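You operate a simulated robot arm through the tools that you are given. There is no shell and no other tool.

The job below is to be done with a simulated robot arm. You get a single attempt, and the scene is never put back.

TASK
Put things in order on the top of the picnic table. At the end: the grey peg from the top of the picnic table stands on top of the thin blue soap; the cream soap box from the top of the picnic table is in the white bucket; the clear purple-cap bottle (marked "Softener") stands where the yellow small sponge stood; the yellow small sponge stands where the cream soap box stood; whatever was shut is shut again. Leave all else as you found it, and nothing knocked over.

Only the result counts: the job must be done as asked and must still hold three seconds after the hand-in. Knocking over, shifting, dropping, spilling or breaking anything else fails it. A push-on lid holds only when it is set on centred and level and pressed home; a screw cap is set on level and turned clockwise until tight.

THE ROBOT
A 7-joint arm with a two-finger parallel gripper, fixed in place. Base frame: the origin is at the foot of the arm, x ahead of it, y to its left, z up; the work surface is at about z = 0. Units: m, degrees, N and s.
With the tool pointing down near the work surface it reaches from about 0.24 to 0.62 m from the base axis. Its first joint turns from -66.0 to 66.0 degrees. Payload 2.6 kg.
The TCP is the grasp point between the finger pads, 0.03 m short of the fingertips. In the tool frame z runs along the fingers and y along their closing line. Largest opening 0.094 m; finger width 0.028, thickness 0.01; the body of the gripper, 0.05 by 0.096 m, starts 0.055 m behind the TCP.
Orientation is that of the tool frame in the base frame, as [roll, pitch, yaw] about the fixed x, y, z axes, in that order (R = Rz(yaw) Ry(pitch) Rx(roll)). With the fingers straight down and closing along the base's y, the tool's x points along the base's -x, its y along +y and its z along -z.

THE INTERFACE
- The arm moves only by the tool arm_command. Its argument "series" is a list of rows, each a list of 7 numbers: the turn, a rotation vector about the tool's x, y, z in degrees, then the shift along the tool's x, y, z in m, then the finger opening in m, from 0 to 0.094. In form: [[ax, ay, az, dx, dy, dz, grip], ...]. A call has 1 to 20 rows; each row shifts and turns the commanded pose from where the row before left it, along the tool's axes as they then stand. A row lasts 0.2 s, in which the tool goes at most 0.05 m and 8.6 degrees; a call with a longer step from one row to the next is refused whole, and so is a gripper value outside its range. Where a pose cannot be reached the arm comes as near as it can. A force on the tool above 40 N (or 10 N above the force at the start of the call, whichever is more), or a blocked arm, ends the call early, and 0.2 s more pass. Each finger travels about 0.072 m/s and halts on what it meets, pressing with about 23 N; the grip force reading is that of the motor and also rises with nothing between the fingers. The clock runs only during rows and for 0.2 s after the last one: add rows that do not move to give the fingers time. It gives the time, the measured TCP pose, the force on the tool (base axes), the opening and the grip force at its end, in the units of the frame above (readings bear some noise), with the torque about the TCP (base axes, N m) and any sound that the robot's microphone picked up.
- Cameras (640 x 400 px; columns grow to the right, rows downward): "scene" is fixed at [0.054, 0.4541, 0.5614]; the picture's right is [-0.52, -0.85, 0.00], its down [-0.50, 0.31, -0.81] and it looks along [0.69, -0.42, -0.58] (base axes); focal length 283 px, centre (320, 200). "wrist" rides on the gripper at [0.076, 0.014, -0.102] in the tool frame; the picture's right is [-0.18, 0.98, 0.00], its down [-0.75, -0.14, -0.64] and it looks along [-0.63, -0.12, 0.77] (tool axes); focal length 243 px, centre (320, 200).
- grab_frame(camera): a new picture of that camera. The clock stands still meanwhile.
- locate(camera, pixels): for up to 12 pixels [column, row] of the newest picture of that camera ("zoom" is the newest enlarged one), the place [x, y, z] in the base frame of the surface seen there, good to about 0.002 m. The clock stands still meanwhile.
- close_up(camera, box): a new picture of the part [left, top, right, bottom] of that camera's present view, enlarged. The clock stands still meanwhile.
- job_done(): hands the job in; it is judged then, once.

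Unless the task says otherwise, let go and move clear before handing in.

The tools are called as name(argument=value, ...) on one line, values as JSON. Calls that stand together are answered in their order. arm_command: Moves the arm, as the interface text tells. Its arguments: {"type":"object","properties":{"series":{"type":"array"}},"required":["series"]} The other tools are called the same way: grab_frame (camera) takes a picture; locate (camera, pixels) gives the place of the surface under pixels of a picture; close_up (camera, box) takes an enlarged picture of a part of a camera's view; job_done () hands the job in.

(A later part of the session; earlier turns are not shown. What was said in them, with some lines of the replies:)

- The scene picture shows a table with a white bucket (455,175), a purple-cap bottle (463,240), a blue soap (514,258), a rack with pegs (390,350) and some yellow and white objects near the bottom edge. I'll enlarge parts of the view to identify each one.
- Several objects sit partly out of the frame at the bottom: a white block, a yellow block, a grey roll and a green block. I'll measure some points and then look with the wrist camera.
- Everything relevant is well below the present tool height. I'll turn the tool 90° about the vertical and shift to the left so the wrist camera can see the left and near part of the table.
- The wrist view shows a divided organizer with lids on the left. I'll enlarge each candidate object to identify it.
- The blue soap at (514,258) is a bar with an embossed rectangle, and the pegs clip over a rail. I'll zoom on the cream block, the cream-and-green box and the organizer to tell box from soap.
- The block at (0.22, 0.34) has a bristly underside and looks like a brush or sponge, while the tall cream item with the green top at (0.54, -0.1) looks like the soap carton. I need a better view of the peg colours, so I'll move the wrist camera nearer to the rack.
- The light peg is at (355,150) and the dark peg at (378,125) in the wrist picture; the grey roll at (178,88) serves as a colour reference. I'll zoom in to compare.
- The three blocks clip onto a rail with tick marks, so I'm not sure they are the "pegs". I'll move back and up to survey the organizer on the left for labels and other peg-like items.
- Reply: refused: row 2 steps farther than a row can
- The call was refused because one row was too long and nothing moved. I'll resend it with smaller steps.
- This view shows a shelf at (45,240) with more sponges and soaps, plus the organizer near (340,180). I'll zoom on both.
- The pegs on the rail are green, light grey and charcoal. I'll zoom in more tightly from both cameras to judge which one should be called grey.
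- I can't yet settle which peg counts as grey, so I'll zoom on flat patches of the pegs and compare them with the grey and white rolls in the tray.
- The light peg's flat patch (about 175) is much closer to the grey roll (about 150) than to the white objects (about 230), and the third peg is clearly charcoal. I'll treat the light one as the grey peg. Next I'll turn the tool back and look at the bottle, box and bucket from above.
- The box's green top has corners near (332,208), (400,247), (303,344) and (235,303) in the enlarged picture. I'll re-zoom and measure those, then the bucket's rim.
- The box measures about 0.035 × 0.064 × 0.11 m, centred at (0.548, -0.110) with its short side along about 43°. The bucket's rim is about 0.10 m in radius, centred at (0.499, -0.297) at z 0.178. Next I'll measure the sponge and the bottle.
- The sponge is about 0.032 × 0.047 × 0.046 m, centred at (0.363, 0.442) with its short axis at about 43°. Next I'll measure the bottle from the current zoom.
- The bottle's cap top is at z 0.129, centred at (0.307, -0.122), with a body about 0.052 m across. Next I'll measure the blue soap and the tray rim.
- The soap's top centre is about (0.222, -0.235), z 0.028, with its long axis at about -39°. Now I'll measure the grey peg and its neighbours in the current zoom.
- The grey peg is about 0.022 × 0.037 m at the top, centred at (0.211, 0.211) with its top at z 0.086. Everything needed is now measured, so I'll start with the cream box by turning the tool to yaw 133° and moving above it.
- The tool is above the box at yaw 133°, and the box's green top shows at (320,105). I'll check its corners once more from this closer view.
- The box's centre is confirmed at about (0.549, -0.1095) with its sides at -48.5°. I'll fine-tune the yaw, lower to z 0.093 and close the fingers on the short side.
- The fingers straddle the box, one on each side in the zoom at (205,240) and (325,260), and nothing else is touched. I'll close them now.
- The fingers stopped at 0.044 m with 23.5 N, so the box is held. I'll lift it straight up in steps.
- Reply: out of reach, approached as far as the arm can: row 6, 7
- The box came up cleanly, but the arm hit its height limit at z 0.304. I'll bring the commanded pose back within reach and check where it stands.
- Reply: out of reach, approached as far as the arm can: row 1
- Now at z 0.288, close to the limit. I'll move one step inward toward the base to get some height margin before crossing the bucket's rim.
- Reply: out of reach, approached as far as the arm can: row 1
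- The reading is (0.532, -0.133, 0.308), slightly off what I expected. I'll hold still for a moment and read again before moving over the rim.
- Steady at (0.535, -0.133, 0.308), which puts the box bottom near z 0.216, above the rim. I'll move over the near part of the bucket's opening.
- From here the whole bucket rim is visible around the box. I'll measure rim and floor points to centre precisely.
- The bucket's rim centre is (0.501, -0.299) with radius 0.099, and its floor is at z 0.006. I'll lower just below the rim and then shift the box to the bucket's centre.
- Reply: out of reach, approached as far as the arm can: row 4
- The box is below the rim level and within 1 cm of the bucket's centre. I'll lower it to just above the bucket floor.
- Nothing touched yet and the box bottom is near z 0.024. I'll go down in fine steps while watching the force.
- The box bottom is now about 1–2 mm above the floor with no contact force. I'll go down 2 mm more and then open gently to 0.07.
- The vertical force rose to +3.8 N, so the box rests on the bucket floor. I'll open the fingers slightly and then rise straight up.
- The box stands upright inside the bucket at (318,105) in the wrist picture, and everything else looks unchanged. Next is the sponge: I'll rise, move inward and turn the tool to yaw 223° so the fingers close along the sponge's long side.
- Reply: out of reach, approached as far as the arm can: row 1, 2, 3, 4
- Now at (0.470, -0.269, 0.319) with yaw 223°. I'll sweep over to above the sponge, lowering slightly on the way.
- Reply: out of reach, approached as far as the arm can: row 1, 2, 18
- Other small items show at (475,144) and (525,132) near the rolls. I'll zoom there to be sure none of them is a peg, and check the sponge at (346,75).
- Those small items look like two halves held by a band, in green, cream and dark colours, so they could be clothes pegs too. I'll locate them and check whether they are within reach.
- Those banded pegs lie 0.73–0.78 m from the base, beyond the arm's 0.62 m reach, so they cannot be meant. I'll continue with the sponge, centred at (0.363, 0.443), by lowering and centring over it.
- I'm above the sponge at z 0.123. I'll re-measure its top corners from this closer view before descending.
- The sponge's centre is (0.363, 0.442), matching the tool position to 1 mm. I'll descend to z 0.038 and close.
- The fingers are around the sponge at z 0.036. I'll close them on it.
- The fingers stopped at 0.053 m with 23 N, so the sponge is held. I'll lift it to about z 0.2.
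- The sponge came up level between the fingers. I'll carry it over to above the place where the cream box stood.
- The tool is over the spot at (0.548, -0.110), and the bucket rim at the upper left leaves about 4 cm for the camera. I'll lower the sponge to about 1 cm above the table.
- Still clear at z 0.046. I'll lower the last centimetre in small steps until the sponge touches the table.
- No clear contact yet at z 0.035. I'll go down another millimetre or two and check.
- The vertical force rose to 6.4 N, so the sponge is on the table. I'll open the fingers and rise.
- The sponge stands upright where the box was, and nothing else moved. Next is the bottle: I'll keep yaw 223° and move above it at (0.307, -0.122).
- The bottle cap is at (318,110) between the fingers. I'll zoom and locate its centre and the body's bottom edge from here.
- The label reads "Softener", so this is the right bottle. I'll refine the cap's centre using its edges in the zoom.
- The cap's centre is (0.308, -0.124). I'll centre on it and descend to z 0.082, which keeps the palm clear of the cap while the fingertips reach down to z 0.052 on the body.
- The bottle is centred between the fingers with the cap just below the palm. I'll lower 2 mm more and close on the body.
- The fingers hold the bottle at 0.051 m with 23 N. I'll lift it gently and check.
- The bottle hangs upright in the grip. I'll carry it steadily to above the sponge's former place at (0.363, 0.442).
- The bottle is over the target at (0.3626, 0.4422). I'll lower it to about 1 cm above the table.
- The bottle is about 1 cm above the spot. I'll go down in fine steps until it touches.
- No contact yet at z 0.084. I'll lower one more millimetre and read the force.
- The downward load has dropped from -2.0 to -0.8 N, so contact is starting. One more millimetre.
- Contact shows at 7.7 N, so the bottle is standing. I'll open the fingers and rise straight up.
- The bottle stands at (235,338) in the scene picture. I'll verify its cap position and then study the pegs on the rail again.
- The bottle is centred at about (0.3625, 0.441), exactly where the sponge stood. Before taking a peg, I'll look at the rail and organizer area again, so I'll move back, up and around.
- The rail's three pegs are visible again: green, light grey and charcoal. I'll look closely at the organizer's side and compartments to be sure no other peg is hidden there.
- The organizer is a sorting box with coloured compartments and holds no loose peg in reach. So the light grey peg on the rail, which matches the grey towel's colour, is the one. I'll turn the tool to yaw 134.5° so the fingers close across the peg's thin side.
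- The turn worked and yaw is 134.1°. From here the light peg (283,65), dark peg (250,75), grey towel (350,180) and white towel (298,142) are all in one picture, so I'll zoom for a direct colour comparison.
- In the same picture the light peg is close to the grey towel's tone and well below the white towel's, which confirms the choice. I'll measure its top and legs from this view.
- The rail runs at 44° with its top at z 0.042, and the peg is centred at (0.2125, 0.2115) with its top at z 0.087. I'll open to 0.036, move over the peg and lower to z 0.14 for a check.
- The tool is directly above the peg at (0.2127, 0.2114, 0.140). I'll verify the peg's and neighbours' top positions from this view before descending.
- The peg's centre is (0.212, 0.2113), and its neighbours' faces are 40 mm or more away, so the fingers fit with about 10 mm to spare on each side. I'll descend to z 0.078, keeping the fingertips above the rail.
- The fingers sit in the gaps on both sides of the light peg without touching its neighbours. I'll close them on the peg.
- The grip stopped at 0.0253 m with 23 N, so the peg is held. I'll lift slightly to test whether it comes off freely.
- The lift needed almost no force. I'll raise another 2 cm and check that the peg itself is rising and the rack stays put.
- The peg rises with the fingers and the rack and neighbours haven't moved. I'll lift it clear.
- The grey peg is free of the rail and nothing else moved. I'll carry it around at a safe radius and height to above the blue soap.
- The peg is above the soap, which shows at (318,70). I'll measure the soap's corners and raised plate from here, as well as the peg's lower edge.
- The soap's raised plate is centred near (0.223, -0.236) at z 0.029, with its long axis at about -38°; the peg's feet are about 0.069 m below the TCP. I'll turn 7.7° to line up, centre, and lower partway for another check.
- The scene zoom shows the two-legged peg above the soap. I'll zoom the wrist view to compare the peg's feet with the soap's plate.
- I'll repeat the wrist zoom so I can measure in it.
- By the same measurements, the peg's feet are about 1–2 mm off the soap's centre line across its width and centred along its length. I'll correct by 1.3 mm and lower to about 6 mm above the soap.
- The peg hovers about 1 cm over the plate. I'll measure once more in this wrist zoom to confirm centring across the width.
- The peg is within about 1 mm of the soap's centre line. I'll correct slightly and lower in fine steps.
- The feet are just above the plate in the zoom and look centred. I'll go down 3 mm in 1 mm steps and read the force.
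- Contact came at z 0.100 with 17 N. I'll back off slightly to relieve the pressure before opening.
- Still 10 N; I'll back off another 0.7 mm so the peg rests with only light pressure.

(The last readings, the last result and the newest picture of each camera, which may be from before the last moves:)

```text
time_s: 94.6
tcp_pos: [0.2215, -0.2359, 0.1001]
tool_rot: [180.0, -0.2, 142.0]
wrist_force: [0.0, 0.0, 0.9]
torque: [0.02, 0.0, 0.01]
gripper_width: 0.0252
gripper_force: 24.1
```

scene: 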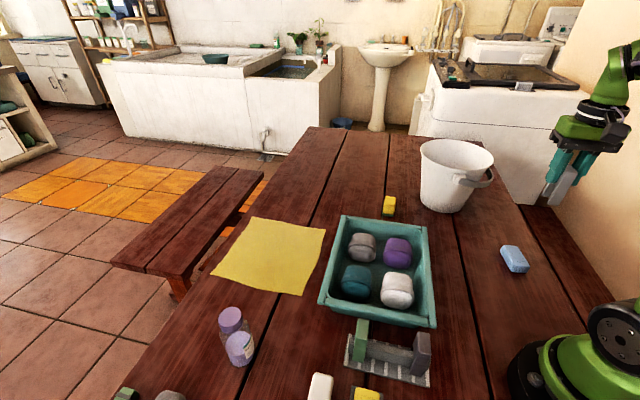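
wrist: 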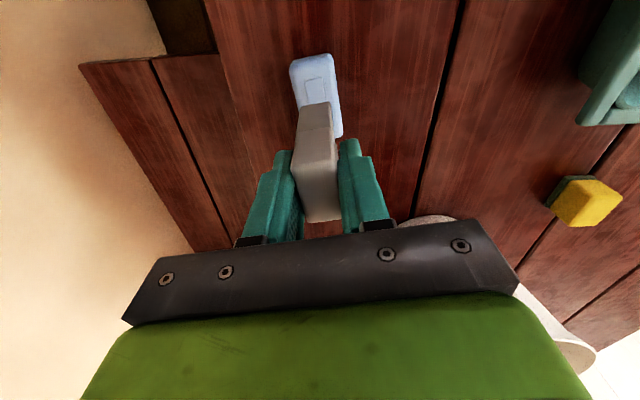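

Only 0.9 N remains, so the peg rests lightly on the soap. I'll open the fingers gradually.

arm_command(series=[[0, 0, 0, 0, 0, 0, 0.027], [0, 0, 0, 0, 0, 0, 0.03], [0, 0, 0, 0, 0, 0, 0.036], [0, 0, 0, 0, 0, 0, 0.044], [0, 0, 0, 0, 0, 0, 0.05], [0, 0, 0, 0, 0, 0, 0.05]])

close_up(camera="scene", box=[490, 210, 560, 280])

grab_frame(camera="wrist")

```text
time_s: 96.0
tcp_pos: [0.2239, -0.2382, 0.1021]
tool_rot: [-179.9, 0.0, 142.0]
wrist_force: [0.1, 0.7, -1.1]
torque: [0.01, 0.0, -0.01]
gripper_width: 0.05
gripper_force: 0.1
```

```text
5.71 times, centred on (525, 245) of scene
```

zoom: 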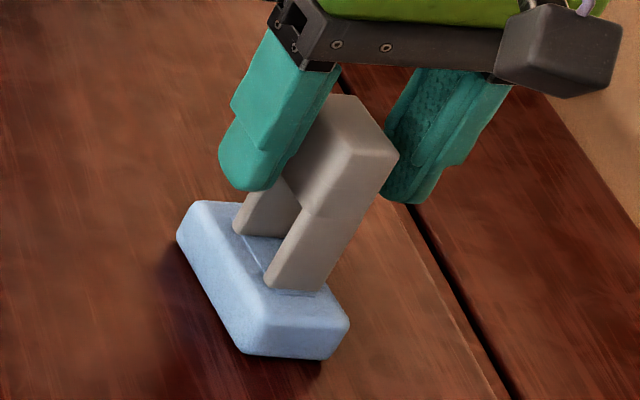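

```text
taken
```

wrist: 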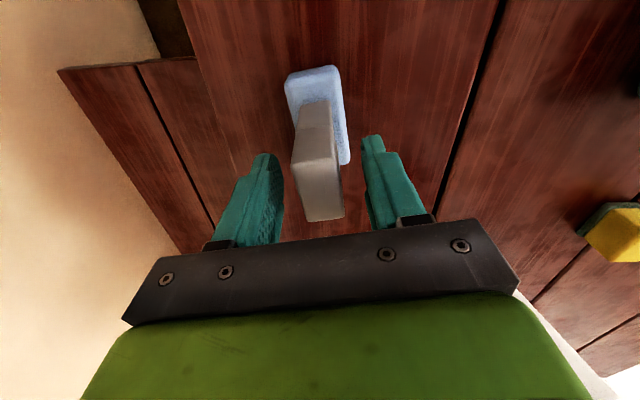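

The peg stands on the soap by itself with the fingers open on both sides. I'll rise straight up and then move clear.

arm_command(series=[[0, 0, 0, 0, 0, -0.01, 0.05], [0, 0, 0, 0, 0, -0.025, 0.05], [0, 0, 0, 0, 0, -0.035, 0.05], [0, 0, 0, 0, 0, -0.04, 0.05], [0, 0, 0, 0, 0, -0.04, 0.05], [0, 0, 0, 0, 0, -0.04, 0.05], [0, 0, 0, 0, 0, 0, 0.05]])

grab_frame(camera="wrist")

grab_frame(camera="scene")

close_up(camera="scene", box=[480, 200, 570, 290])

```text
time_s: 97.6
tcp_pos: [0.2234, -0.2373, 0.291]
tool_rot: [-180.0, 0.1, 142.0]
wrist_force: [-0.5, -0.8, -0.1]
torque: [-0.04, 0.03, 0.01]
gripper_width: 0.05
gripper_force: 0.1
```

```text
taken
```

wrist: 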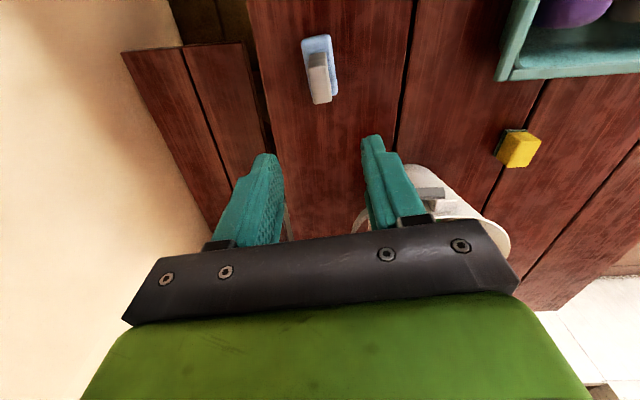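

```text
taken
```

scene: 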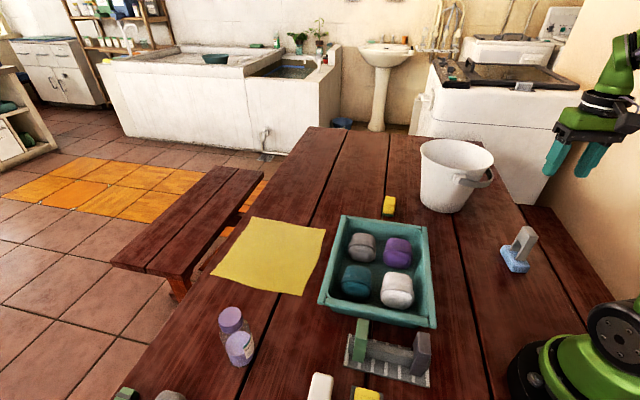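

```text
4.44 times, centred on (525, 245) of scene
```

zoom: 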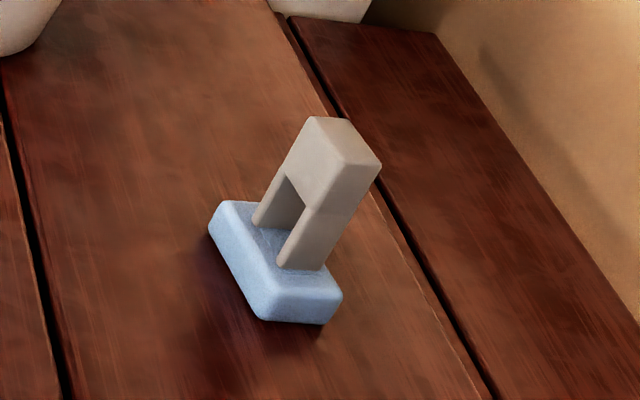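

The grey peg stands on the soap at (520,248), the sponge is at (389,206) and the bottle at (235,338). I'll verify their positions and that the soap did not shift.

close_up(camera="scene", box=[370, 185, 410, 225])

locate(camera="scene", pixels=[[389, 200], [388, 213], [231, 317], [524, 232], [516, 268], [502, 248], [455, 168], [361, 325], [422, 340], [320, 385]])

close_up(camera="scene", box=[330, 300, 450, 400])

```text
10.00 times, centred on (390, 205) of scene
```

zoom: 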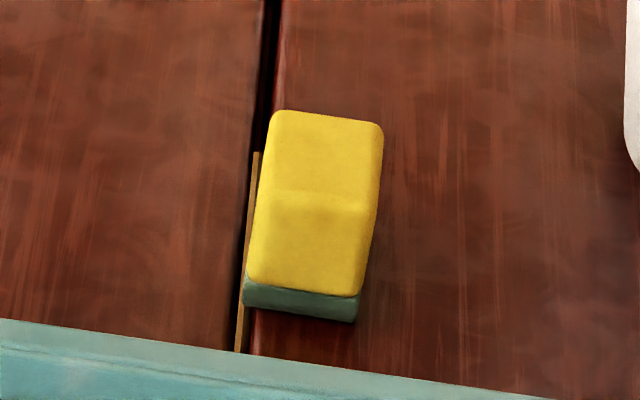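

```text
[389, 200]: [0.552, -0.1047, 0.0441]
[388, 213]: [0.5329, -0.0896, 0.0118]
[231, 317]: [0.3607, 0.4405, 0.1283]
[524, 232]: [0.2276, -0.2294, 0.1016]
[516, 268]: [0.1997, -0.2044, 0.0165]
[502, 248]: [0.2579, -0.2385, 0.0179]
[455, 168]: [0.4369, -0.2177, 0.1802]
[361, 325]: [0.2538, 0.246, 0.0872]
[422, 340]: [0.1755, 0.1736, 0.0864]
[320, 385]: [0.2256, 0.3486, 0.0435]
```

```text
4.00 times, centred on (390, 350) of scene
```

zoom: 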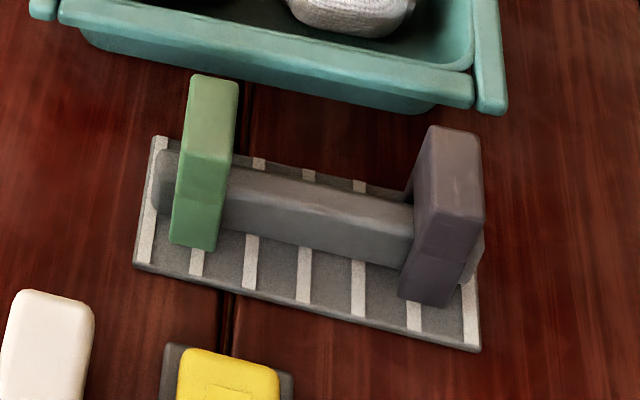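

All items sit where they should: the sponge at the box's spot, the bottle at (0.361, 0.4405), the peg upright on the unmoved soap, and the rack unchanged. I'll move the arm well clear and let things settle, then take a last look.

arm_command(series=[[0, 0, 0, -0.0017, 0.0368, -0.01, 0.05], [0, 0, 0, -0.0017, 0.0368, -0.01, 0.05], [0, 0, 0, -0.0017, 0.0368, -0.01, 0.05], [0, 0, 0, -0.0017, 0.0368, -0.01, 0.05], [0, 0, 0, -0.0017, 0.0368, -0.01, 0.05], [0, 0, 0, 0, 0, 0, 0.05], [0, 0, 0, 0, 0, 0, 0.05], [0, 0, 0, 0, 0, 0, 0.05], [0, 0, 0, 0, 0, 0, 0.05], [0, 0, 0, 0, 0, 0, 0.05]])

grab_frame(camera="scene")

grab_frame(camera="wrist")

```text
time_s: 99.8
tcp_pos: [0.3426, -0.0963, 0.343]
tool_rot: [180.0, 0.1, 142.0]
wrist_force: [-0.5, 0.5, 0.2]
torque: [0.0, 0.02, 0.02]
gripper_width: 0.0502
gripper_force: 0.1
```

```text
taken
```

scene: 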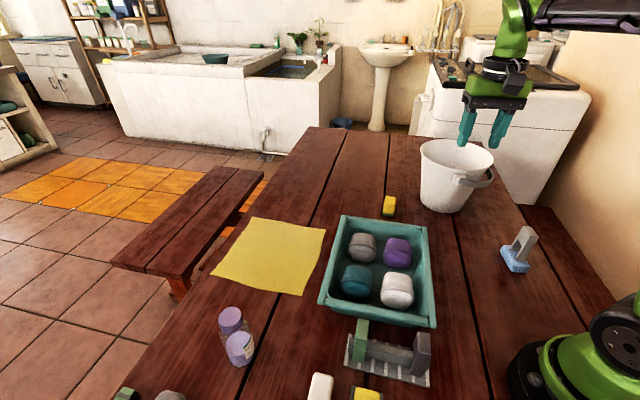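

```text
taken
```

wrist: 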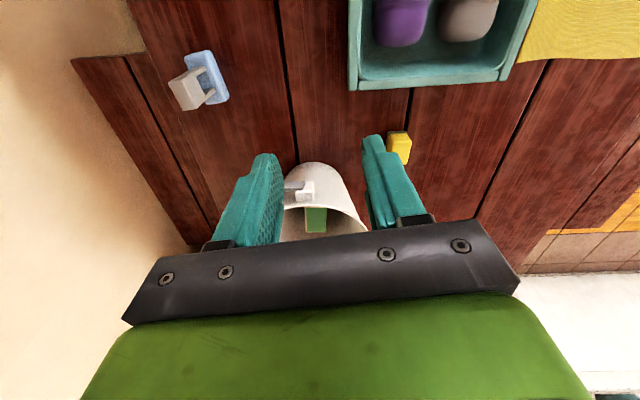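

The last pictures show everything settled: the peg upright on the soap (190,88), the box in the bucket (315,218), the sponge (398,147) and the bottle standing, with the arm clear. I'll hand the job in.

job_done()

```text
The job is handed in.
```

I handed the job in with everything in place, and the last pictures showed all of it standing and settled:

- **Grey peg:** it stands upright on the thin blue soap, and the soap did not shift.
- **Cream soap box:** it stands inside the white bucket.
- **Softener bottle:** it stands where the yellow small sponge was, within a few millimetres, with its cap still on.
- **Yellow small sponge:** it stands where the cream soap box was.

**Which peg is grey:** this was a judgement call. The rail held a green, a light grey and a charcoal peg, and I took the light grey one because it matches the grey towel in the tray. If the charcoal one was meant, that part is wrong. Some other small blocks that look like clothes pegs lie at the far left edge, out of the arm's reach, so I ruled them out.

I opened nothing, so there was nothing to shut again. I saw no sign that anything else was moved or knocked over.
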